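You operate a simulated robot arm through the tools that you are given. There is no shell and no other tool. Be economical: measure what you need, move in short steps, check, and stop when the job is done.

Carry out the task below with a simulated robot arm. There is one attempt and no reset: what you move stays moved.

## Task
Steel cap 26 sits askew. Free its two-dot and three-dot bolts, then tighten all four crosswise.

The check looks at the end state, three seconds after you hand in, the way a careful person would. Anything else that was tipped, shoved, dropped, spilled or broken makes it a failure. A push-on lid holds only when it is set on centred and level and pressed home; a screw cap is set on level and turned clockwise until tight.

## Robot
A 7-joint arm with a two-finger parallel gripper, fixed in place. Base frame: the origin is at the foot of the arm, x ahead of it, y to its left, z up; the work surface is at about z = 820. Lengths are in mm, angles in degrees, forces in N, time in s.
With the tool pointing down near the work surface it reaches from about 240 to 680 mm from the base axis. Its first joint turns from -66.0 to 66.0 degrees. Payload 2.4 kg.
The tool frame sits at the grasp point between the pads (the TCP): z along the fingers, y along the line on which they close. The tips reach 30 mm beyond it. Largest opening 94 mm; finger width 28, thickness 10; the body of the gripper, 50 by 96 mm, starts 55 mm behind the TCP.
Orientation is that of the tool frame in the base frame, as [roll, pitch, yaw] about the fixed x, y, z axes, in that order (R = Rz(yaw) Ry(pitch) Rx(roll)). With the fingers straight down and closing along the base's y, the tool's x points along the base's -x, its y along +y and its z along -z.

## Interface
- The arm moves only by the tool jog_arm. Its argument "targets" is a list that holds one entry, the list of rows, each a list of 7 numbers: the turn, a rotation vector about the tool's x, y, z in degrees, then the shift along the tool's x, y, z in m, then the opening in per cent of the stroke, from 0 (shut) to 100 (fully open). In form: [[[rx, ry, rz, tx, ty, tz, jaw], ...]]. A call has 1 to 12 rows; each row is the pose to reach, as a shift and turn from the pose commanded when the call began, along the tool's axes at that moment. Each row takes 0.2 s and may step no farther than 50 mm and 8.6 degrees from the row before; otherwise, or with a gripper value out of range, the whole call is refused. A pose out of reach is approached as far as the arm can. The call stops where the force on the tool passes 40 N (or 10 N more than at its start, if that is more) or the arm is blocked; 0.2 s more then pass. Each finger travels about 153 mm/s and halts on what it meets, pressing with about 23 N; the grip force reading is that of the motor and also rises with nothing between the fingers. The clock runs only during rows and for 0.2 s after the last one: add rows that repeat a pose to give the fingers time. It gives the time, the measured TCP pose, the force on the tool (base axes), the opening and the grip force at its end, in the units of the frame above (readings bear some noise), with the torque about the TCP (base axes, N m) and any sound that the robot's microphone picked up.
- Cameras (640 x 400 px; columns grow to the right, rows downward): "scene" is fixed at [54.2, 482.3, 1462.5]; the picture's right is [-0.60, -0.80, 0.00], its down [-0.31, 0.23, -0.92] and it looks along [0.74, -0.56, -0.38] (base axes); focal length 358 px, centre (320, 200). "wrist" rides on the gripper at [76, 14, -103] in the tool frame; the picture's right is [-0.18, 0.98, 0.00], its down [-0.75, -0.14, -0.64] and it looks along [-0.63, -0.12, 0.77] (tool axes); focal length 243 px, centre (320, 200). There is no depth. A picture from a camera that has moved, and an enlarged one, comes with that camera's place and axes in the base frame and with its lens.
- camera(camera): a new picture of that camera. It takes no simulated time.
- inspect(camera, box): a new picture of the part [left, top, right, bottom] of that camera's present view, enlarged. It takes no simulated time.
- hand_in(): hands the job in; it is judged then, once.

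Work in short steps. Places have to be worked out from the pictures, the camera data and where the tool is seen: move nearer, look again, correct. Check each grasp and each placing, and mend what went wrong. You have 120 turns and 76 pictures in all, those below and enlarged ones among them. Open the gripper and draw the arm clear of the work before you hand the job in, unless the task says otherwise; then end with one line.

The tools are called after ">>>" as name(argument=value, ...) on one line, values as JSON. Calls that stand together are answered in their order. jog_arm: Moves the arm, as the interface text tells. Its arguments: {"type":"object","properties":{"targets":{"type":"array"}},"required":["targets"]} The other tools are called the same way: camera (camera) takes a picture; inspect (camera, box) takes an enlarged picture of a part of a camera's view; hand_in () hands the job in.

At the start:

```text
t: 0.0
tcp_pos: [301.3, 176.2, 1335.0]
ee_rot: [-180.0, 0.0, -180.0]
force: [-0.6, -0.7, -1.0]
torque: [0.01, -0.02, 0.01]
gripper_width: 94.1
grip_force: 0.0
```

scene: 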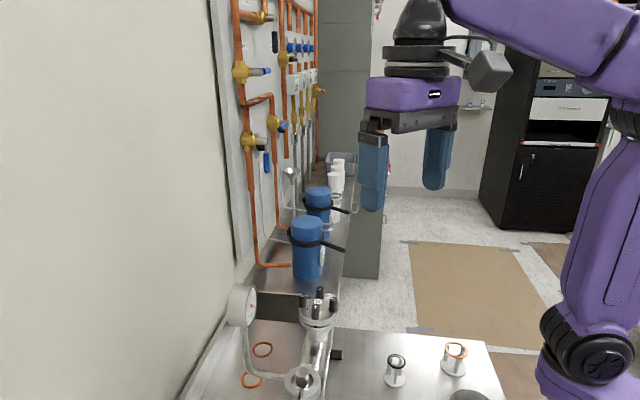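
wrist: 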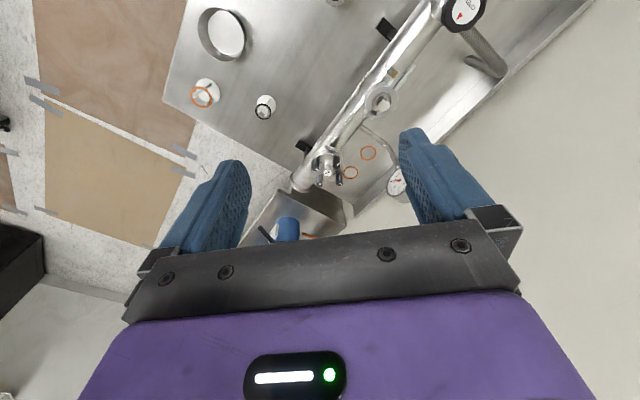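

The cap with its bolts looks to be near (318, 305) in the scene view. I'll enlarge it in both cameras.

>>> inspect(camera="scene", box=[270, 270, 370, 332])

>>> inspect(camera="wrist", box=[270, 80, 430, 200])

```text
6.40 times, centred on (320, 301) of scene
camera zoom: at [54.2, 482.3, 1462.5], right [-0.6, -0.8, 0.0], down [-0.31, 0.23, -0.92], along [0.74, -0.56, -0.38], focal length 2294 px, centre (320, -446)
```

zoom: 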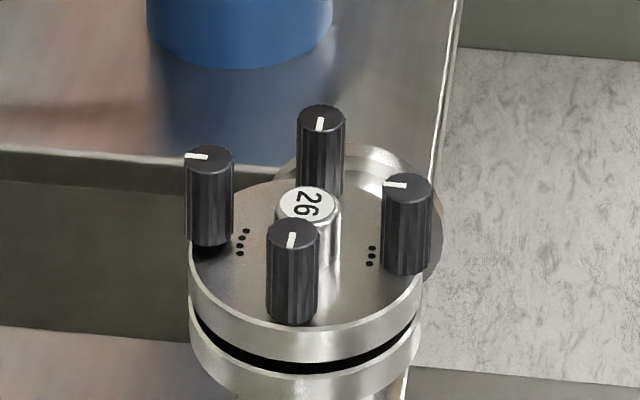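

```text
3.33 times, centred on (350, 140) of wrist
camera zoom: at [224.3, 189.7, 1436.7], right [0.18, 0.98, 0.0], down [0.75, -0.14, 0.64], along [0.63, -0.12, -0.77], focal length 809 px, centre (220, 400)
```

zoom: 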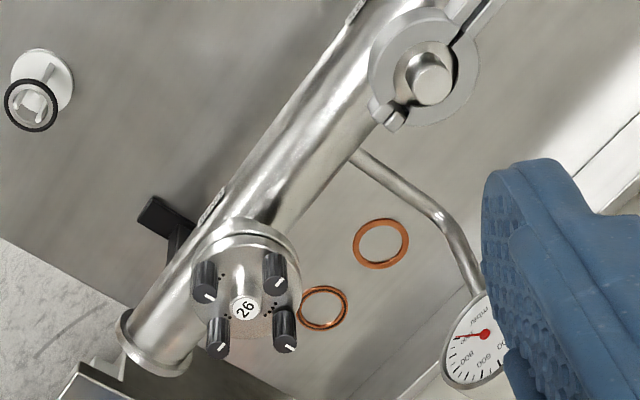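

Triangulating the two views puts the "26" badge near (493, 154, 1030). I'll go to a viewing pose just short of it and above, keeping the tool down.

>>> jog_arm(targets=[[[0, 0, 0, -0.02, -0.001, 0.042, 100], [0, 0, 0, -0.04, -0.002, 0.084, 100], [0, 0, 0, -0.06, -0.003, 0.126, 100], [0, 0, 0, -0.08, -0.004, 0.165, 100], [0, 0, 0, -0.095, -0.005, 0.19, 100], [0, 0, 0, -0.105, -0.005, 0.208, 100], [0, 0, 0, -0.105, -0.005, 0.208, 100]]])

>>> camera(camera="wrist")

>>> inspect(camera="wrist", box=[240, 130, 400, 230])

```text
t: 1.6
tcp_pos: [407.1, 169.2, 1126.9]
ee_rot: [180.0, 0.0, -180.0]
force: [0.4, -0.2, -0.1]
torque: [0.03, -0.01, 0.02]
gripper_width: 93.9
grip_force: 0.1
```

```text
71 pictures are left
camera wrist: at [330.5, 183.8, 1228.6], right [0.18, 0.98, 0.0], down [0.75, -0.14, 0.64], along [0.63, -0.12, -0.77], focal length 243 px, centre (320, 200)
```

wrist: 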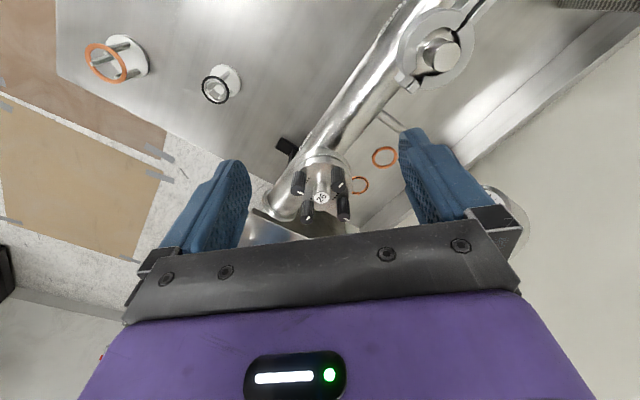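

```text
4.00 times, centred on (320, 180) of wrist
camera zoom: at [330.5, 183.8, 1228.6], right [0.18, 0.98, 0.0], down [0.75, -0.14, 0.64], along [0.63, -0.12, -0.77], focal length 970 px, centre (320, 280)
```

zoom: 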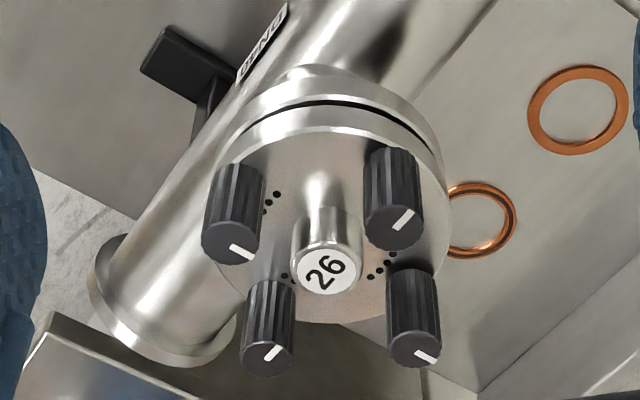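

The wrist view shows the four knobs with dot groups beside them. I'll enlarge further to count the dots and judge the tilt.

>>> inspect(camera="wrist", box=[285, 160, 357, 205])

>>> inspect(camera="scene", box=[294, 280, 342, 310])

>>> inspect(camera="scene", box=[280, 280, 360, 400])

```text
8.89 times, centred on (321, 182) of wrist
camera zoom: at [330.5, 183.8, 1228.6], right [0.18, 0.98, 0.0], down [0.75, -0.14, 0.64], along [0.63, -0.12, -0.77], focal length 2157 px, centre (311, 356)
```

zoom: 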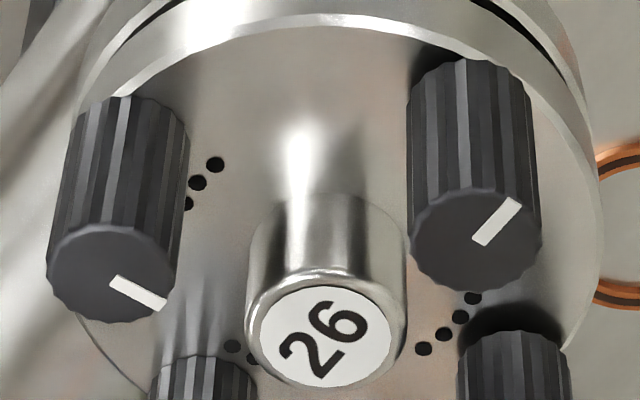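

```text
13.33 times, centred on (318, 295) of scene
camera zoom: at [54.2, 482.3, 1462.5], right [-0.6, -0.8, 0.0], down [-0.31, 0.23, -0.92], along [0.74, -0.56, -0.38], focal length 4778 px, centre (347, -1067)
```

zoom: 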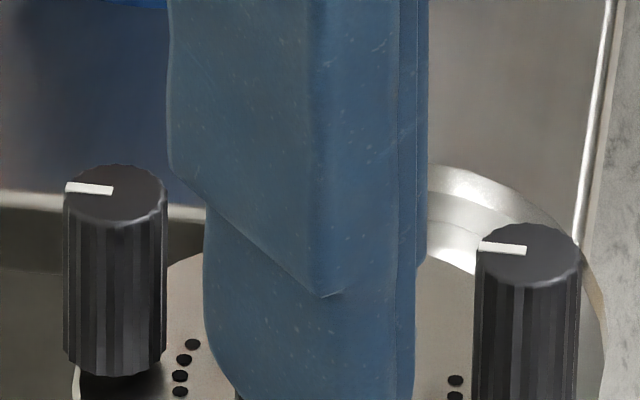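

```text
3.33 times, centred on (320, 340) of scene
camera zoom: at [54.2, 482.3, 1462.5], right [-0.6, -0.8, 0.0], down [-0.31, 0.23, -0.92], along [0.74, -0.56, -0.38], focal length 1195 px, centre (320, -267)
```

zoom: 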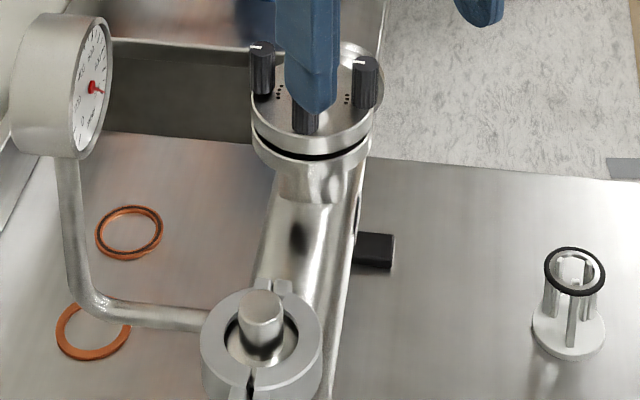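

The bolts triangulate to a square centred on about (492, 154.6) with ±20.5 mm offsets: three-dot at (471, 134), two-dot at (512, 134), one-dot at (472, 175), four-dot at (512, 175). The tops are near z 1042 and the badge top near 1030, with the −y side lower. I'll hover above the three-dot bolt with the fingers part-closed.

>>> jog_arm(targets=[[[0, 0, 0, -0.03, -0.018, 0.0, 60], [0, 0, 0, -0.0645, -0.0355, 0.0, 32], [0, 0, 0, -0.0645, -0.0355, 0.03, 32], [0, 0, 0, -0.0645, -0.0355, 0.04, 32], [0, 0, 0, -0.0645, -0.0355, 0.04, 32]]])

>>> camera(camera="wrist")

>>> inspect(camera="scene", box=[270, 255, 370, 325])

```text
t: 2.8
tcp_pos: [470.9, 134.4, 1086.1]
ee_rot: [-180.0, 0.0, -180.0]
force: [0.1, 0.0, 0.8]
torque: [0.0, 0.01, 0.03]
gripper_width: 30.1
grip_force: 0.0
```

```text
66 pictures are left
camera wrist: at [393.9, 149.1, 1187.9], right [0.18, 0.98, 0.0], down [0.75, -0.14, 0.64], along [0.63, -0.12, -0.77], focal length 243 px, centre (320, 200)
```

wrist: 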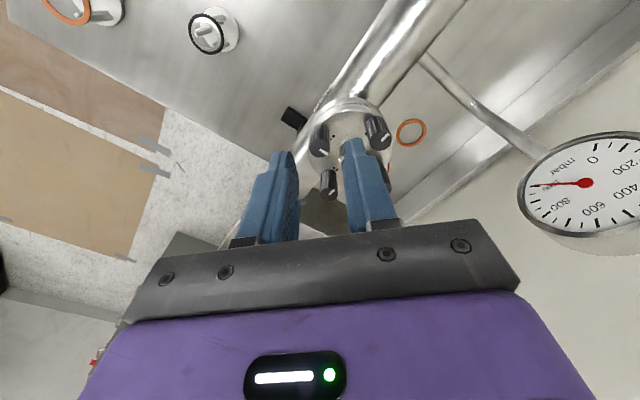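

```text
5.71 times, centred on (320, 290) of scene
camera zoom: at [54.2, 482.3, 1462.5], right [-0.6, -0.8, 0.0], down [-0.31, 0.23, -0.92], along [0.74, -0.56, -0.38], focal length 2048 px, centre (320, -314)
```

zoom: 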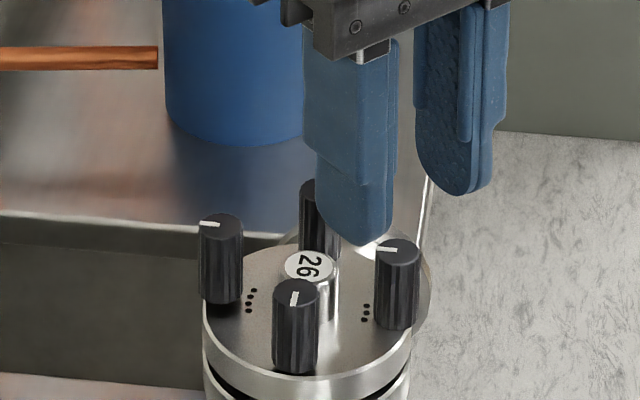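

The fingers straddle the three-dot bolt in both views. I'll lower 24 mm so the tips stay just above the badge top, then close.

>>> jog_arm(targets=[[[0, 0, 0, 0, 0, 0.012, 32], [0, 0, 0, 0, 0, 0.024, 32], [0, 0, 0, 0, 0, 0.024, 0], [0, 0, 0, 0, 0, 0.024, 0], [0, 0, 0, 0, 0, 0.024, 0]]])

>>> inspect(camera="wrist", box=[240, 90, 440, 230])

>>> inspect(camera="scene", box=[270, 255, 370, 325])

```text
t: 4.0
tcp_pos: [471.4, 132.5, 1063.9]
ee_rot: [-180.0, 0.0, 180.0]
force: [-4.6, -5.0, 8.3]
torque: [-0.05, 0.13, -0.03]
gripper_width: 14.2
grip_force: 22.9
```

```text
2.86 times, centred on (340, 160) of wrist
camera zoom: at [394.5, 148.2, 1164.7], right [0.18, 0.98, 0.0], down [0.75, -0.14, 0.64], along [0.63, -0.12, -0.77], focal length 693 px, centre (263, 314)
```

zoom: 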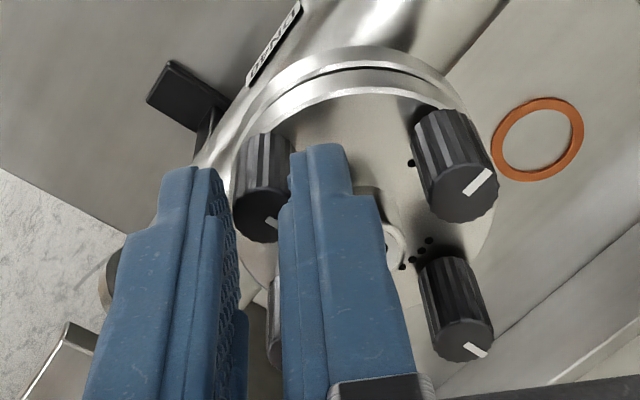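

```text
5.71 times, centred on (320, 290) of scene
camera zoom: at [54.0, 482.1, 1462.6], right [-0.6, -0.8, 0.0], down [-0.31, 0.23, -0.92], along [0.74, -0.56, -0.38], focal length 2048 px, centre (320, -314)
```

zoom: 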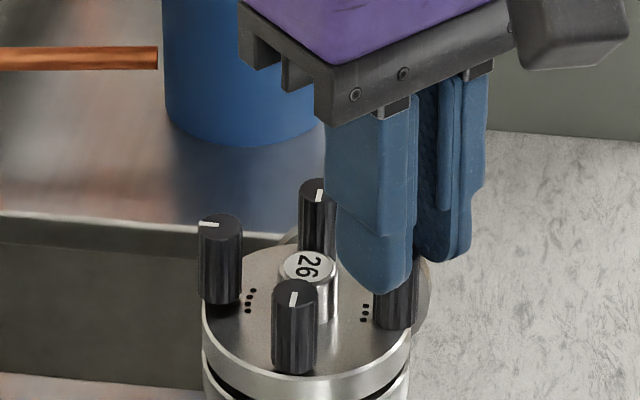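

The grip reads 14.2 mm, so I'm on the bolt, and the 8 N up-force suggests a fingertip is touching the badge. I'll raise about 2 mm, shift 1 mm to −y, then turn counterclockwise a little and read the torque.

>>> jog_arm(targets=[[[0, 0, 0, 0, -0.001, -0.002, 0], [0, 0, -8, 0, -0.001, -0.002, 0], [0, 0, -16, 0, -0.001, -0.002, 0], [0, 0, -24, 0, -0.001, -0.002, 0], [0, 0, -32, 0, -0.001, -0.002, 0]]])

>>> inspect(camera="scene", box=[270, 255, 370, 325])

```text
t: 5.2
tcp_pos: [472.3, 132.2, 1064.5]
ee_rot: [-179.9, 0.0, -147.8]
force: [3.4, -2.0, -11.3]
torque: [-0.2, 0.13, -0.03]
gripper_width: 13.9
grip_force: 23.1
```

```text
5.71 times, centred on (320, 290) of scene
camera zoom: at [54.6, 482.4, 1462.5], right [-0.6, -0.8, 0.0], down [-0.31, 0.23, -0.92], along [0.74, -0.56, -0.38], focal length 2048 px, centre (320, -314)
```

zoom: 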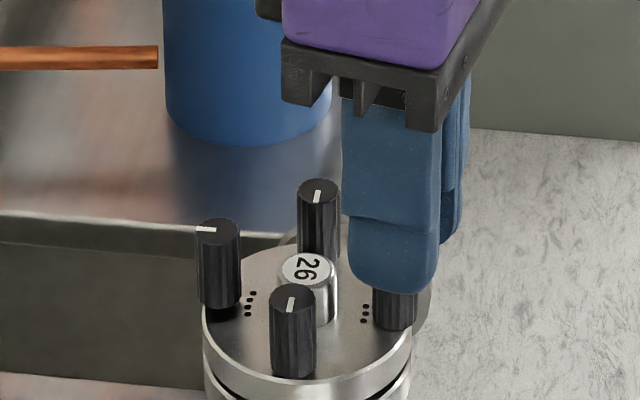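

The cap seems to have shifted a little already: the four-dot and one-dot tops dropped slightly, and torque is low. I'll continue counterclockwise.

>>> jog_arm(targets=[[[0, 0, -8.5, 0, 0, 0, 0], [0, 0, -17, 0, 0, 0, 0], [0, 0, -25.5, 0, 0, 0, 0], [0, 0, -34, 0, 0, 0, 0], [0, 0, -42.5, 0, 0, 0, 0], [0, 0, -51, 0, 0, 0, 0], [0, 0, -58, 0, 0, 0, 0]]])

>>> inspect(camera="wrist", box=[220, 70, 460, 230])

>>> inspect(camera="scene", box=[270, 255, 370, 325])

```text
t: 6.8
tcp_pos: [472.9, 133.3, 1066.0]
ee_rot: [-179.7, 0.0, -89.9]
force: [19.7, -10.2, -4.3]
torque: [-0.46, -0.56, -0.12]
gripper_width: 14.2
grip_force: 23.2
```

```text
2.50 times, centred on (340, 150) of wrist
camera zoom: at [457.4, 56.7, 1166.9], right [-0.98, 0.18, 0.0], down [0.14, 0.75, 0.64], along [0.12, 0.63, -0.77], focal length 606 px, centre (270, 325)
```

zoom: 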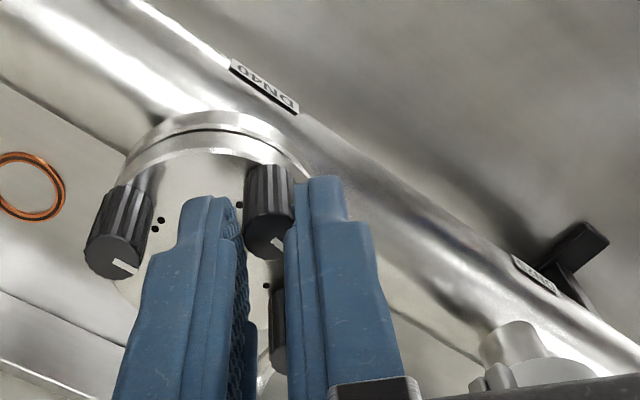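

```text
5.71 times, centred on (320, 290) of scene
camera zoom: at [55.0, 482.0, 1462.6], right [-0.6, -0.8, 0.0], down [-0.31, 0.23, -0.92], along [0.74, -0.56, -0.38], focal length 2048 px, centre (320, -314)
```

zoom: 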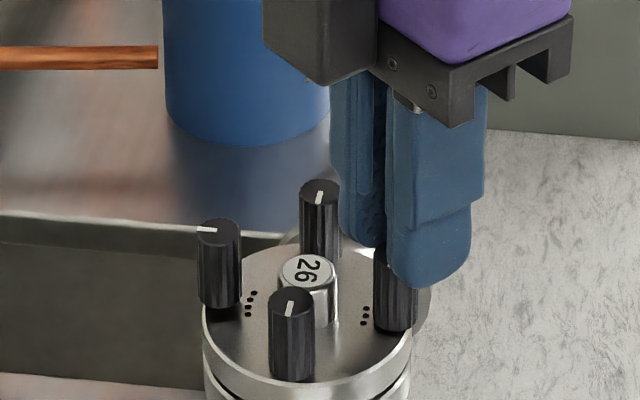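

The grip has turned about 90° and side force has built up to about 20 N. I'll open, lift, and look at the pointer to see how far the bolt actually turned.

>>> jog_arm(targets=[[[0, 0, 0, 0, 0, 0, 28], [0, 0, 0, 0, 0, 0, 28], [0, 0, 0, 0, 0, -0.015, 28], [0, 0, 0, 0, 0, -0.025, 28]]])

>>> inspect(camera="wrist", box=[220, 90, 460, 240])

>>> inspect(camera="scene", box=[270, 270, 370, 332])

```text
t: 7.8
tcp_pos: [469.9, 133.6, 1090.1]
ee_rot: [180.0, -0.1, -90.0]
force: [-0.2, -0.3, 0.4]
torque: [-0.04, 0.01, 0.0]
gripper_width: 26.3
grip_force: 0.0
```

```text
2.67 times, centred on (340, 165) of wrist
camera zoom: at [455.7, 57.6, 1191.6], right [-0.98, 0.18, 0.0], down [0.14, 0.75, 0.64], along [0.12, 0.63, -0.77], focal length 647 px, centre (267, 293)
```

zoom: 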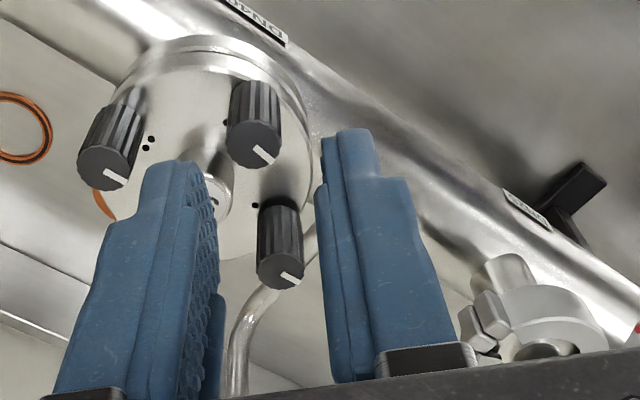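

```text
6.40 times, centred on (320, 301) of scene
camera zoom: at [54.2, 482.3, 1462.5], right [-0.6, -0.8, 0.0], down [-0.31, 0.23, -0.92], along [0.74, -0.56, -0.38], focal length 2294 px, centre (320, -446)
```

zoom: 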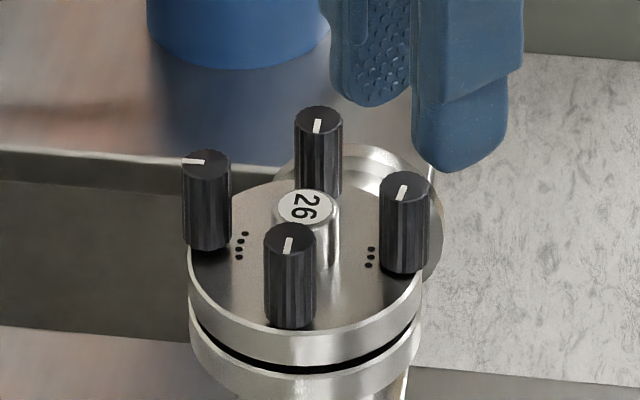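

The three-dot pointer turned about 90° counterclockwise with the grip, and the cap has settled partly towards level. Next is the two-dot bolt: shift 42.7 mm in +x at height while unwinding the wrist past its start.

>>> jog_arm(targets=[[[0, 0, 8.5, 0, -0.02, -0.005, 32], [0, 0, 17, 0, -0.0427, -0.005, 32], [0, 0, 25.5, 0, -0.0427, 0, 32], [0, 0, 34, 0, -0.0427, 0, 32], [0, 0, 42.5, 0, -0.0427, 0, 32], [0, 0, 51, 0, -0.0427, 0, 32], [0, 0, 59.5, 0, -0.0427, 0, 32], [0, 0, 68, 0, -0.0427, 0, 32], [0, 0, 76.5, 0, -0.0427, 0, 32], [0, 0, 85, 0, -0.0427, 0, 32], [0, 0, 93.5, 0, -0.0427, 0, 32], [0, 0, 102, 0, -0.0427, 0, 32]]])

>>> jog_arm(targets=[[[0, 0, 8.5, 0, 0, 0, 32], [0, 0, 17, 0, 0, 0, 32], [0, 0, 25.5, 0, 0, 0, 32], [0, 0, 34, 0, 0, 0, 32], [0, 0, 42.5, 0, 0, 0, 32], [0, 0, 51, 0, 0, 0, 32], [0, 0, 51, 0, 0, 0, 32]]])

>>> inspect(camera="wrist", box=[220, 90, 460, 240])

>>> inspect(camera="scene", box=[270, 255, 370, 325])

```text
t: 10.4
tcp_pos: [511.6, 134.1, 1090.5]
ee_rot: [-180.0, -0.1, 167.8]
force: [-0.1, -0.5, -0.6]
torque: [0.04, -0.02, -0.03]
gripper_width: 30.2
grip_force: 0.1
```

```text
t: 12.0
tcp_pos: [512.9, 133.4, 1091.1]
ee_rot: [-180.0, 0.1, 116.8]
force: [-0.3, 0.4, 0.2]
torque: [0.0, 0.02, -0.01]
gripper_width: 30.2
grip_force: 0.0
```

```text
2.67 times, centred on (340, 165) of wrist
camera zoom: at [490.5, 208.4, 1191.7], right [0.96, 0.28, 0.0], down [0.21, -0.74, 0.64], along [0.18, -0.62, -0.77], focal length 647 px, centre (267, 293)
```

zoom: 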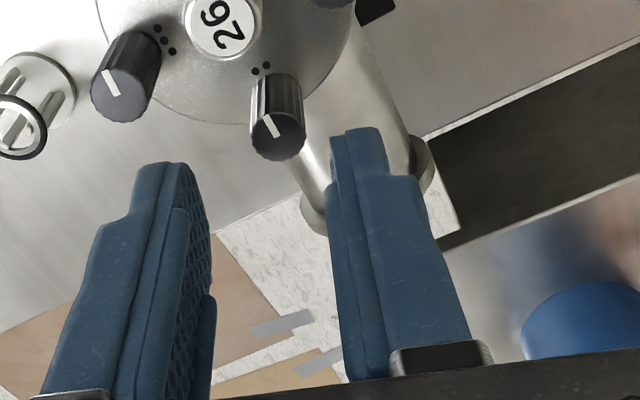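

```text
5.71 times, centred on (320, 290) of scene
camera zoom: at [54.2, 482.3, 1462.5], right [-0.6, -0.8, 0.0], down [-0.31, 0.23, -0.92], along [0.74, -0.56, -0.38], focal length 2048 px, centre (320, -314)
```

zoom: 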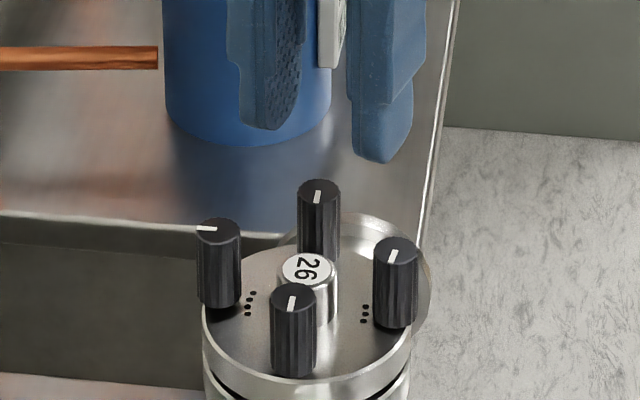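

Dot counts are confirmed and the fingers hang over the two-dot bolt. I'll descend 24 mm and close.

>>> jog_arm(targets=[[[0, 0, 0, 0, 0, 0.012, 32], [0, 0, 0, 0, 0, 0.024, 32], [0, 0, 0, 0, 0, 0.024, 0], [0, 0, 0, 0, 0, 0.024, 0]]])

>>> jog_arm(targets=[[[0, 0, -8.5, 0, 0, 0, 0], [0, 0, -17, 0, 0, 0, 0], [0, 0, -25.5, 0, 0, 0, 0], [0, 0, -34, 0, 0, 0, 0]]])

>>> inspect(camera="scene", box=[270, 255, 370, 325])

```text
t: 13.0
tcp_pos: [514.2, 135.2, 1067.9]
ee_rot: [179.7, 0.1, 117.0]
force: [12.5, 4.6, 5.4]
torque: [0.25, -0.44, -0.01]
gripper_width: 14.0
grip_force: 23.1
```

```text
t: 14.0
tcp_pos: [514.2, 133.4, 1067.2]
ee_rot: [179.9, 0.1, 151.1]
force: [9.7, 6.0, 15.3]
torque: [0.25, -0.21, -0.03]
gripper_width: 14.1
grip_force: 23.1
```

```text
5.71 times, centred on (320, 290) of scene
camera zoom: at [54.3, 482.4, 1462.4], right [-0.6, -0.8, 0.0], down [-0.31, 0.23, -0.92], along [0.74, -0.56, -0.38], focal length 2048 px, centre (320, -314)
```

zoom: 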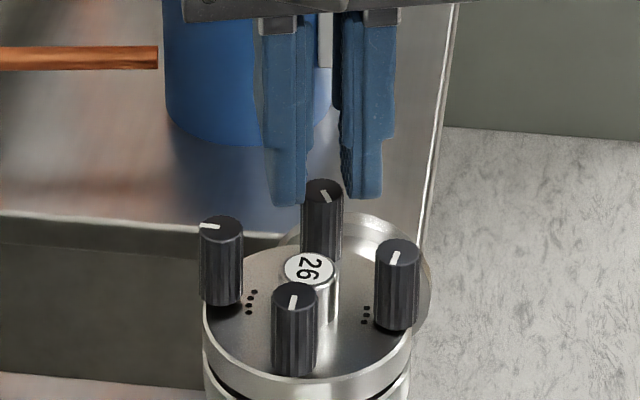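

The two-dot pointer is turning counterclockwise with the grip. I'll continue with a 1 mm rise and 1 mm +x to relieve the force.

>>> jog_arm(targets=[[[0, 0, -8.5, -0.0009, 0.0005, -0.0005, 0], [0, 0, -17, -0.0009, 0.0005, -0.001, 0], [0, 0, -25.5, -0.0009, 0.0005, -0.001, 0], [0, 0, -34, -0.0009, 0.0005, -0.001, 0], [0, 0, -42.5, -0.0009, 0.0005, -0.0013, 0], [0, 0, -51, -0.0009, 0.0005, -0.0013, 0], [0, 0, -59.5, -0.0009, 0.0005, -0.0015, 0]]])

>>> inspect(camera="scene", box=[270, 255, 370, 325])

```text
t: 15.6
tcp_pos: [513.6, 133.8, 1067.1]
ee_rot: [179.9, -0.1, -149.4]
force: [6.5, 5.1, -0.1]
torque: [0.15, -0.34, -0.04]
gripper_width: 14.2
grip_force: 22.5
```

```text
5.71 times, centred on (320, 290) of scene
camera zoom: at [54.5, 482.5, 1462.4], right [-0.6, -0.8, 0.0], down [-0.31, 0.23, -0.92], along [0.74, -0.56, -0.38], focal length 2048 px, centre (320, -314)
```

zoom: 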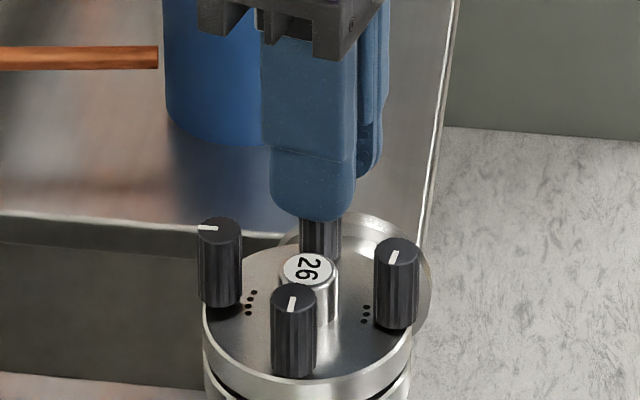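

Another ~60° counterclockwise on the two-dot bolt, then release, lift and look.

>>> jog_arm(targets=[[[0, 0, -8.5, 0, 0, 0, 0], [0, 0, -17, 0, 0, -0.0003, 0], [0, 0, -25.5, 0, 0, -0.0005, 0], [0, 0, -34, 0, 0, -0.0005, 0], [0, 0, -42.5, 0, 0, -0.0008, 0], [0, 0, -51, 0, 0, -0.001, 0], [0, 0, -59, 0, 0, -0.001, 0]]])

>>> jog_arm(targets=[[[0, 0, 0, 0, 0, 0, 30], [0, 0, 0, 0, 0, 0, 30], [0, 0, 0, 0, 0, -0.015, 30], [0, 0, 0, 0, 0, -0.025, 30]]])

>>> inspect(camera="wrist", box=[220, 90, 460, 240])

>>> inspect(camera="scene", box=[270, 270, 370, 332])

```text
t: 17.2
tcp_pos: [515.6, 131.1, 1068.1]
ee_rot: [-180.0, 0.0, -90.4]
force: [6.6, -10.6, -6.5]
torque: [-0.69, -0.13, -0.1]
gripper_width: 14.1
grip_force: 23.5
```

```text
t: 18.2
tcp_pos: [514.4, 133.7, 1094.4]
ee_rot: [180.0, 0.0, -90.5]
force: [-0.1, -0.7, -0.8]
torque: [0.01, 0.02, 0.01]
gripper_width: 28.3
grip_force: 0.0
```

```text
2.67 times, centred on (340, 165) of wrist
camera zoom: at [498.4, 57.8, 1195.3], right [-0.98, 0.19, 0.0], down [0.15, 0.75, 0.64], along [0.12, 0.63, -0.77], focal length 647 px, centre (267, 293)
```

zoom: 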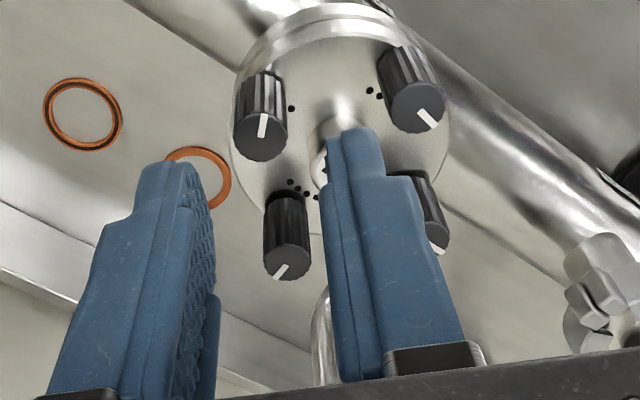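

```text
6.40 times, centred on (320, 301) of scene
camera zoom: at [54.2, 482.3, 1462.5], right [-0.6, -0.8, 0.0], down [-0.31, 0.23, -0.92], along [0.74, -0.56, -0.38], focal length 2294 px, centre (320, -446)
```

zoom: 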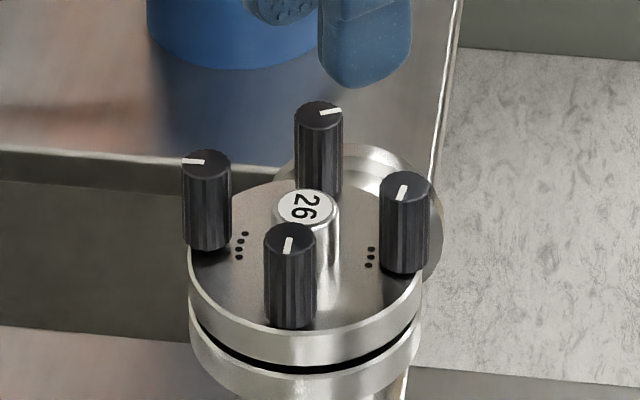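

The two-dot bolt turned roughly 125°, and the knob tops now look level. I'll look closely at the flange gap to judge the tilt.

>>> inspect(camera="scene", box=[295, 305, 343, 335])

```text
13.33 times, centred on (319, 320) of scene
camera zoom: at [54.2, 482.3, 1462.5], right [-0.6, -0.8, 0.0], down [-0.31, 0.23, -0.92], along [0.74, -0.56, -0.38], focal length 4778 px, centre (333, -1400)
```

zoom: 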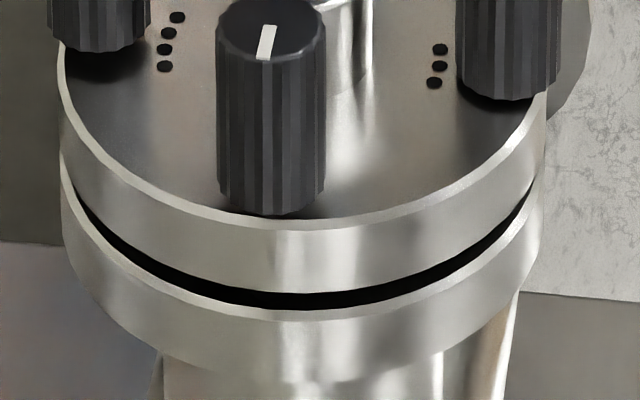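

The gap looks even all round and the cap rocks freely. To be sure both bolts are really free I'll give each another stroke; first I'm unwinding the wrist above the two-dot bolt.

>>> jog_arm(targets=[[[0, 0, 8.5, 0, 0, 0, 32], [0, 0, 17, 0, 0, 0, 32], [0, 0, 25.5, 0, 0, 0, 32], [0, 0, 34, 0, 0, 0, 32], [0, 0, 42.5, 0, 0, 0, 32], [0, 0, 51, 0, 0, 0, 32], [0, 0, 59.5, 0, 0, 0, 32], [0, 0, 68, 0, 0, 0, 32], [0, 0, 76.5, 0, 0, 0, 32], [0, 0, 85, 0, 0, 0, 32], [0, 0, 93.5, 0, 0, 0, 32], [0, 0, 102, 0, 0, 0, 32]]])

>>> jog_arm(targets=[[[0, 0, 8.5, 0, 0, 0, 32], [0, 0, 17, 0, 0, 0, 32], [0, 0, 25.5, 0, 0, 0, 32], [0, 0, 34, 0, 0, 0, 32], [0, 0, 42.5, 0, 0, 0, 32], [0, 0, 51, 0, 0, 0.004, 32], [0, 0, 51, 0, 0, 0.015, 32], [0, 0, 51, 0, 0, 0.026, 32], [0, 0, 51, 0, 0, 0.026, 0], [0, 0, 51, 0, 0, 0.026, 0], [0, 0, 51, 0, 0, 0.026, 0]]])

>>> jog_arm(targets=[[[0, 0, -8.5, 0, 0, 0, 0], [0, 0, -17, 0, 0, -0.0002, 0], [0, 0, -25.5, 0, 0, -0.0004, 0], [0, 0, -34, 0, 0, -0.0006, 0], [0, 0, -42.5, 0, 0, -0.0008, 0], [0, 0, -51, 0, 0, -0.001, 0], [0, 0, -59.5, 0, 0, -0.0012, 0], [0, 0, -68, 0, 0, -0.0014, 0], [0, 0, -76.5, 0, 0, -0.0016, 0], [0, 0, -85, 0, 0, -0.0018, 0], [0, 0, -93.5, 0, 0, -0.002, 0], [0, 0, -102, 0, 0, -0.002, 0]]])

>>> inspect(camera="scene", box=[270, 255, 370, 325])

```text
t: 20.8
tcp_pos: [513.8, 133.8, 1093.7]
ee_rot: [179.9, 0.0, 167.3]
force: [1.0, 0.3, 0.7]
torque: [0.0, 0.0, 0.01]
gripper_width: 29.9
grip_force: 0.0
```

```text
t: 23.2
tcp_pos: [515.3, 133.7, 1068.6]
ee_rot: [179.9, 0.0, 116.5]
force: [7.4, 3.8, 5.4]
torque: [0.28, -0.25, 0.0]
gripper_width: 14.2
grip_force: 22.8
```

```text
t: 25.8
tcp_pos: [514.1, 132.4, 1069.0]
ee_rot: [179.9, -0.3, -141.4]
force: [-2.2, 2.7, -3.2]
torque: [-0.07, 0.14, -0.13]
gripper_width: 14.4
grip_force: 22.9
```

```text
5.71 times, centred on (320, 290) of scene
camera zoom: at [54.3, 482.4, 1462.4], right [-0.6, -0.8, 0.0], down [-0.31, 0.23, -0.92], along [0.74, -0.56, -0.38], focal length 2048 px, centre (320, -314)
```

zoom: 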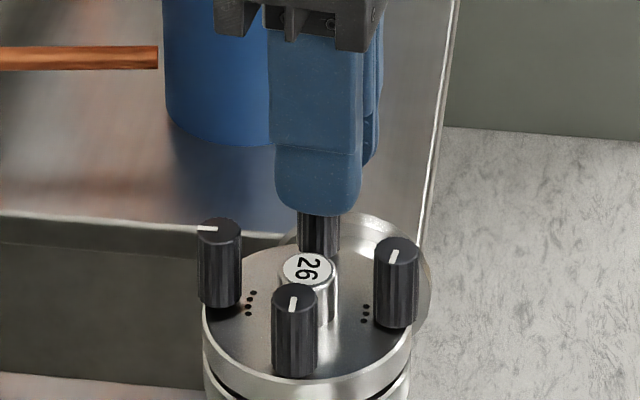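

Torque reached −0.13 N·m near the end, so it may be at a stop. I'll release, lift and check the pointer.

>>> jog_arm(targets=[[[0, 0, 0, 0, 0, 0, 32], [0, 0, 0, 0, 0, 0, 32], [0, 0, 0, 0, 0, -0.015, 32], [0, 0, 0, 0, 0, -0.025, 32]]])

>>> inspect(camera="scene", box=[270, 270, 370, 332])

```text
t: 26.8
tcp_pos: [514.1, 132.4, 1094.0]
ee_rot: [180.0, 0.0, -141.5]
force: [0.3, 0.2, -0.3]
torque: [0.03, 0.04, -0.02]
gripper_width: 30.0
grip_force: 0.1
```

```text
6.40 times, centred on (320, 301) of scene
camera zoom: at [54.2, 482.3, 1462.5], right [-0.6, -0.8, 0.0], down [-0.31, 0.23, -0.92], along [0.74, -0.56, -0.38], focal length 2294 px, centre (320, -446)
```

zoom: 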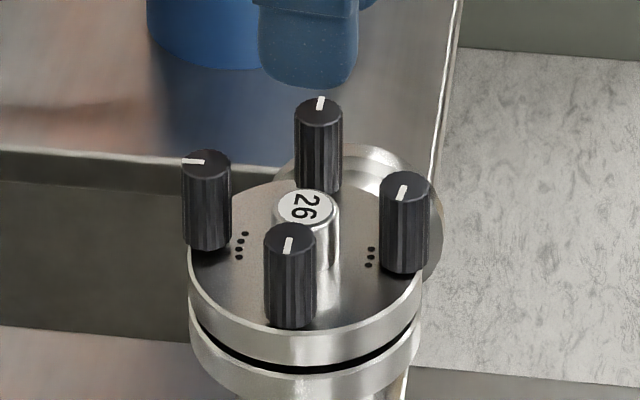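

The two-dot bolt has now turned 180° and met a stop there, so it is free. I'll move over the three-dot bolt, which has 90° so far, for its second stroke.

>>> jog_arm(targets=[[[0, 0, 8.5, 0.0164, 0.0124, 0, 32], [0, 0, 17, 0.0328, 0.0248, 0, 32], [0, 0, 25.5, 0.0328, 0.0248, 0, 32], [0, 0, 34, 0.0328, 0.0248, 0, 32], [0, 0, 42.5, 0.0328, 0.0248, 0, 32], [0, 0, 51, 0.0328, 0.0248, 0, 32], [0, 0, 59.5, 0.0328, 0.0248, 0, 32], [0, 0, 68, 0.0328, 0.0248, 0.013, 32], [0, 0, 76.5, 0.0328, 0.0248, 0.026, 32], [0, 0, 76.5, 0.0328, 0.0248, 0.026, 0], [0, 0, 76.5, 0.0328, 0.0248, 0.026, 0], [0, 0, 76.5, 0.0328, 0.0248, 0.026, 0]]])

>>> jog_arm(targets=[[[0, 0, -8.5, 0, 0, 0, 0], [0, 0, -17, 0, 0, -0.0002, 0], [0, 0, -25.5, 0, 0, -0.0004, 0], [0, 0, -34, 0, 0, -0.0006, 0], [0, 0, -42.5, 0, 0, -0.0008, 0], [0, 0, -51, 0, 0, -0.001, 0], [0, 0, -59.5, 0, 0, -0.0012, 0], [0, 0, -68, 0, 0, -0.0014, 0], [0, 0, -76.5, 0, 0, -0.0016, 0], [0, 0, -85, 0, 0, -0.0018, 0], [0, 0, -93.5, 0, 0, -0.002, 0], [0, 0, -102, 0, 0, -0.002, 0]]])

>>> jog_arm(targets=[[[0, 0, 0, 0, 0, 0, 32], [0, 0, 0, 0, 0, 0, 32], [0, 0, 0, 0, 0, -0.015, 32], [0, 0, 0, 0, 0, -0.025, 32]]])

>>> inspect(camera="scene", box=[270, 270, 370, 332])

```text
t: 29.4
tcp_pos: [472.8, 132.3, 1068.9]
ee_rot: [180.0, 0.0, 141.9]
force: [-2.3, -1.3, 7.2]
torque: [-0.03, 0.07, -0.01]
gripper_width: 0.0
grip_force: 23.3
```

```text
t: 32.0
tcp_pos: [474.2, 131.9, 1070.3]
ee_rot: [180.0, 0.1, -115.8]
force: [0.0, 1.0, 0.5]
torque: [-0.01, -0.03, 0.03]
gripper_width: 0.0
grip_force: 22.8
```

```text
t: 33.0
tcp_pos: [472.2, 133.8, 1094.6]
ee_rot: [180.0, 0.0, -115.9]
force: [-0.8, -0.1, 0.1]
torque: [0.03, 0.0, 0.02]
gripper_width: 30.0
grip_force: 0.1
```

```text
6.40 times, centred on (320, 301) of scene
camera zoom: at [54.2, 482.3, 1462.5], right [-0.6, -0.8, 0.0], down [-0.31, 0.23, -0.92], along [0.74, -0.56, -0.38], focal length 2294 px, centre (320, -446)
```

zoom: 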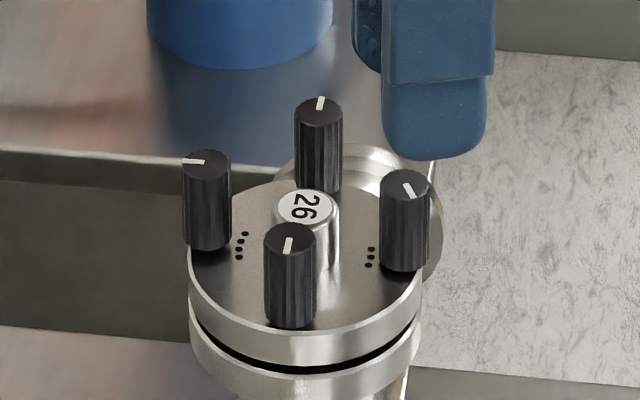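

The fingers closed on nothing: I was about 4 mm too high and skimmed the top. I'll unwind and go down 31.5 mm this time, back to the earlier good grip height, then check the width.

>>> jog_arm(targets=[[[0, 0, 8.5, 0, 0, 0, 32], [0, 0, 17, 0, 0, 0, 32], [0, 0, 25.5, 0, 0, 0, 32], [0, 0, 34, 0, 0, 0, 32], [0, 0, 42.5, 0, 0, 0, 32], [0, 0, 51, 0, 0, 0, 32], [0, 0, 59.5, 0, 0, 0, 32], [0, 0, 68, 0, 0, 0, 32], [0, 0, 76.5, 0, 0, 0, 32], [0, 0, 85, 0, 0, 0, 32], [0, 0, 85, 0, 0, 0.016, 32], [0, 0, 85, 0, 0, 0.0315, 32]]])

>>> jog_arm(targets=[[[0, 0, 0, 0, 0, 0, 0], [0, 0, 0, 0, 0, 0, 0]]])

```text
t: 35.6
tcp_pos: [473.3, 132.8, 1065.2]
ee_rot: [180.0, 0.1, 158.9]
force: [0.3, -0.6, 0.1]
torque: [0.0, -0.01, 0.0]
gripper_width: 30.5
grip_force: 0.0
```

```text
t: 36.2
tcp_pos: [473.9, 133.0, 1064.7]
ee_rot: [179.9, 0.2, 159.1]
force: [7.1, 9.7, -0.2]
torque: [0.41, -0.25, -0.02]
gripper_width: 13.9
grip_force: 22.8
```

Gripped at 13.9 mm with no vertical contact. I'll turn counterclockwise 60° with a 1 mm centring shift along the closing axis.

>>> jog_arm(targets=[[[0, 0, -8.5, 0, 0.001, 0, 0], [0, 0, -17, 0, 0.001, 0, 0], [0, 0, -25.5, 0, 0.001, 0, 0], [0, 0, -34, 0, 0.001, 0, 0], [0, 0, -42.5, 0, 0.001, 0, 0], [0, 0, -51, 0, 0.001, 0, 0], [0, 0, -59.5, 0, 0.001, 0, 0]]])

>>> jog_arm(targets=[[[0, 0, -8.5, 0, 0, 0, 0], [0, 0, -17, 0, 0, 0, 0], [0, 0, -25.5, 0, 0, 0, 0], [0, 0, -34, 0, 0, 0, 0], [0, 0, -42.5, 0, 0, 0, 0]]])

>>> inspect(camera="scene", box=[270, 270, 370, 332])

```text
t: 37.8
tcp_pos: [472.7, 133.5, 1064.9]
ee_rot: [180.0, -0.2, -141.4]
force: [-2.2, 5.2, -0.5]
torque: [0.11, 0.04, 0.0]
gripper_width: 14.1
grip_force: 23.3
```

```text
t: 39.0
tcp_pos: [474.0, 132.5, 1063.8]
ee_rot: [-179.9, -0.1, -98.9]
force: [0.8, -1.2, -0.3]
torque: [-0.01, -0.03, -0.06]
gripper_width: 13.9
grip_force: 23.0
```

```text
6.40 times, centred on (320, 301) of scene
camera zoom: at [54.3, 482.3, 1462.5], right [-0.6, -0.8, 0.0], down [-0.31, 0.23, -0.92], along [0.74, -0.56, -0.38], focal length 2294 px, centre (320, -446)
```

zoom: 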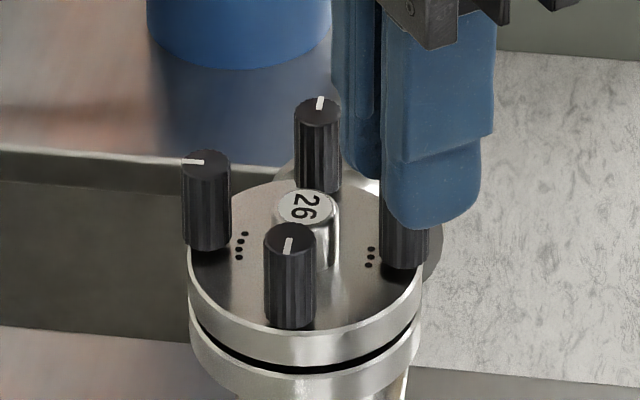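

That stroke went freely. I'll release, lift and check the pointer.

>>> jog_arm(targets=[[[0, 0, 0, 0, 0, 0, 32], [0, 0, 0, 0, 0, 0, 32], [0, 0, 0, 0, 0, -0.015, 32], [0, 0, 0, 0, 0, -0.03, 32]]])

>>> inspect(camera="scene", box=[270, 270, 370, 332])

```text
t: 40.0
tcp_pos: [473.2, 133.5, 1094.5]
ee_rot: [180.0, 0.0, -99.0]
force: [0.1, -0.2, -0.1]
torque: [-0.02, 0.0, -0.01]
gripper_width: 30.1
grip_force: 0.0
```

```text
6.40 times, centred on (320, 301) of scene
camera zoom: at [54.2, 482.3, 1462.5], right [-0.6, -0.8, 0.0], down [-0.31, 0.23, -0.92], along [0.74, -0.56, -0.38], focal length 2294 px, centre (320, -446)
```

zoom: 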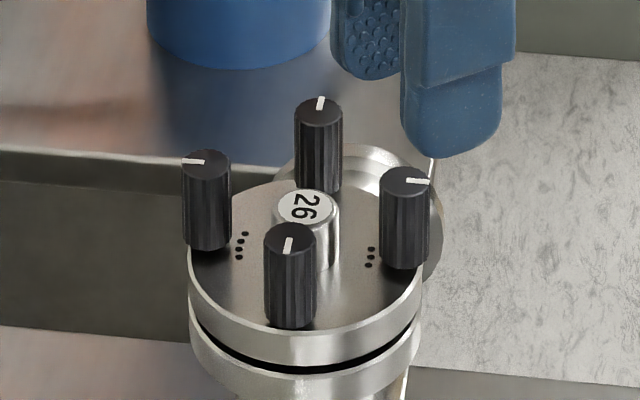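

The three-dot pointer is also exactly 180° round, so both bolts are fully freed and the cap sits level. I'll start tightening in gentle crosswise passes, beginning with a part-turn clockwise on the three-dot bolt.

>>> jog_arm(targets=[[[0, 0, 0, 0, 0, 0.015, 32], [0, 0, 0, 0, 0, 0.03, 32], [0, 0, 0, 0, 0, 0.03, 0], [0, 0, 0, 0, 0, 0.03, 0], [0, 0, 0, 0, 0, 0.03, 0], [0, 0, 8.5, 0, 0, 0.03, 0], [0, 0, 17, 0, 0, 0.03, 0], [0, 0, 25.5, 0, 0, 0.03, 0]]])

>>> jog_arm(targets=[[[0, 0, 8.5, 0, 0, 0, 0], [0, 0, 17, 0, 0, 0, 0], [0, 0, 25.5, 0, 0, 0, 0], [0, 0, 34, 0, 0, 0, 0], [0, 0, 42.5, 0, 0, 0, 0], [0, 0, 51, 0, 0, 0, 0], [0, 0, 59.5, 0, 0, 0, 0], [0, 0, 68, 0, 0, 0, 0]]])

```text
t: 41.8
tcp_pos: [473.2, 133.4, 1064.3]
ee_rot: [179.9, 0.0, -124.7]
force: [-1.4, -1.1, 10.5]
torque: [0.17, -0.06, 0.04]
gripper_width: 13.9
grip_force: 23.1
```

```text
t: 43.6
tcp_pos: [473.9, 133.9, 1064.6]
ee_rot: [-180.0, 0.0, 167.3]
force: [-5.7, 5.5, 1.9]
torque: [0.24, 0.36, 0.02]
gripper_width: 14.0
grip_force: 23.6
```

The three-dot bolt is 94° back in. I'll release, lift and go diagonally to the four-dot bolt, winding the wrist back.

>>> jog_arm(targets=[[[0, 0, 0, 0, 0, 0, 32], [0, 0, 0, 0, 0, 0, 32], [0, 0, 0, 0, 0, -0.03, 32], [0, 0, -8.5, -0.015, 0.025, -0.03, 32], [0, 0, -17, -0.0307, 0.049, -0.03, 32], [0, 0, -25.5, -0.0307, 0.049, -0.03, 32], [0, 0, -34, -0.0307, 0.049, -0.03, 32], [0, 0, -42.5, -0.0307, 0.049, -0.03, 32], [0, 0, -51, -0.0307, 0.049, -0.03, 32], [0, 0, -59.5, -0.0307, 0.049, -0.03, 32], [0, 0, -68, -0.0307, 0.049, -0.03, 32], [0, 0, -76.5, -0.0307, 0.049, -0.03, 32]]])

>>> inspect(camera="scene", box=[270, 255, 370, 325])

>>> inspect(camera="wrist", box=[220, 80, 460, 240])

```text
t: 46.2
tcp_pos: [515.0, 174.0, 1095.0]
ee_rot: [-180.0, 0.1, -115.8]
force: [0.1, -0.3, 0.1]
torque: [0.01, 0.0, 0.01]
gripper_width: 30.2
grip_force: 0.1
```

```text
5.71 times, centred on (320, 290) of scene
camera zoom: at [54.2, 482.3, 1462.5], right [-0.6, -0.8, 0.0], down [-0.31, 0.23, -0.92], along [0.74, -0.56, -0.38], focal length 2048 px, centre (320, -314)
```

zoom: 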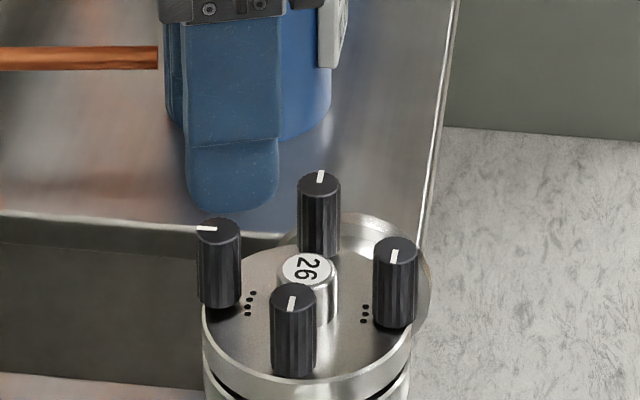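

```text
2.50 times, centred on (340, 160) of wrist
camera zoom: at [467.7, 112.5, 1196.2], right [-0.8, 0.59, 0.0], down [0.46, 0.62, 0.64], along [0.38, 0.52, -0.77], focal length 606 px, centre (270, 300)
```

zoom: 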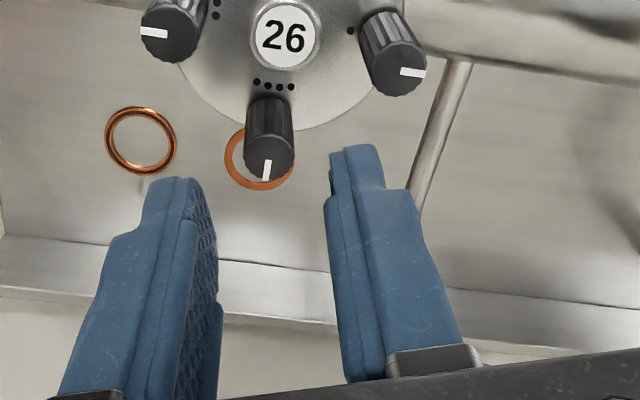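

The four-dot bolt is centred between the fingers. I'll descend, grip, turn clockwise 34°, and read the torque.

>>> jog_arm(targets=[[[0, 0, 0, 0, 0, 0.015, 32], [0, 0, 0, 0, 0, 0.03, 32], [0, 0, 0, 0, 0, 0.03, 0], [0, 0, 0, 0, 0, 0.03, 0], [0, 0, 0, 0, 0, 0.03, 0]]])

>>> jog_arm(targets=[[[0, 0, 8.5, 0, 0, 0, 0], [0, 0, 17, 0, 0, 0, 0], [0, 0, 25.5, 0, 0, 0, 0], [0, 0, 34, 0, 0, 0, 0]]])

>>> inspect(camera="scene", box=[270, 255, 370, 325])

```text
t: 47.4
tcp_pos: [513.8, 174.6, 1064.9]
ee_rot: [-179.9, 0.1, -116.0]
force: [5.3, -1.0, 5.2]
torque: [-0.14, -0.18, -0.03]
gripper_width: 14.1
grip_force: 23.0
```

```text
t: 48.4
tcp_pos: [514.0, 175.5, 1065.4]
ee_rot: [180.0, 0.1, -150.2]
force: [1.0, 0.0, 12.5]
torque: [-0.11, 0.16, 0.05]
gripper_width: 14.2
grip_force: 22.8
```

```text
5.71 times, centred on (320, 290) of scene
camera zoom: at [54.0, 482.2, 1462.5], right [-0.6, -0.8, 0.0], down [-0.31, 0.23, -0.92], along [0.74, -0.56, -0.38], focal length 2048 px, centre (320, -314)
```

zoom: 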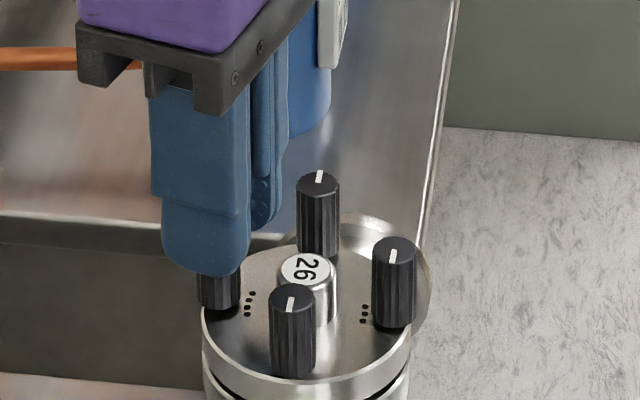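

It's turning with low torque. I'll continue another 60° clockwise.

>>> jog_arm(targets=[[[0, 0, 8.5, 0, 0, 0, 0], [0, 0, 17, 0, 0, 0, 0], [0, 0, 25.5, 0, 0, 0, 0], [0, 0, 34, 0, 0, 0, 0], [0, 0, 42.5, 0, 0, 0, 0], [0, 0, 51, 0, 0, 0, 0], [0, 0, 59.5, 0, 0, 0, 0]]])

>>> jog_arm(targets=[[[0, 0, 0, 0, 0, 0, 32], [0, 0, 0, 0, 0, 0, 32], [0, 0, 0, 0, 0, -0.015, 32], [0, 0, 0, 0, 0, -0.03, 32]]])

>>> inspect(camera="scene", box=[270, 270, 370, 332])

```text
t: 50.0
tcp_pos: [514.1, 176.8, 1064.8]
ee_rot: [179.9, 0.1, 150.4]
force: [1.9, 12.5, 16.4]
torque: [0.47, -0.04, 0.06]
gripper_width: 13.6
grip_force: 23.3
```

```text
t: 51.0
tcp_pos: [514.6, 175.2, 1094.4]
ee_rot: [-180.0, 0.0, 150.4]
force: [-0.1, 0.4, -0.3]
torque: [0.01, 0.02, 0.02]
gripper_width: 30.3
grip_force: 0.1
```

```text
6.40 times, centred on (320, 301) of scene
camera zoom: at [54.2, 482.3, 1462.5], right [-0.6, -0.8, 0.0], down [-0.31, 0.23, -0.92], along [0.74, -0.56, -0.38], focal length 2294 px, centre (320, -446)
```

zoom: 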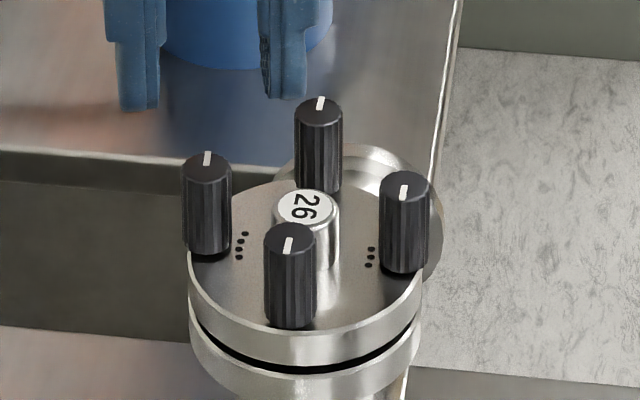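

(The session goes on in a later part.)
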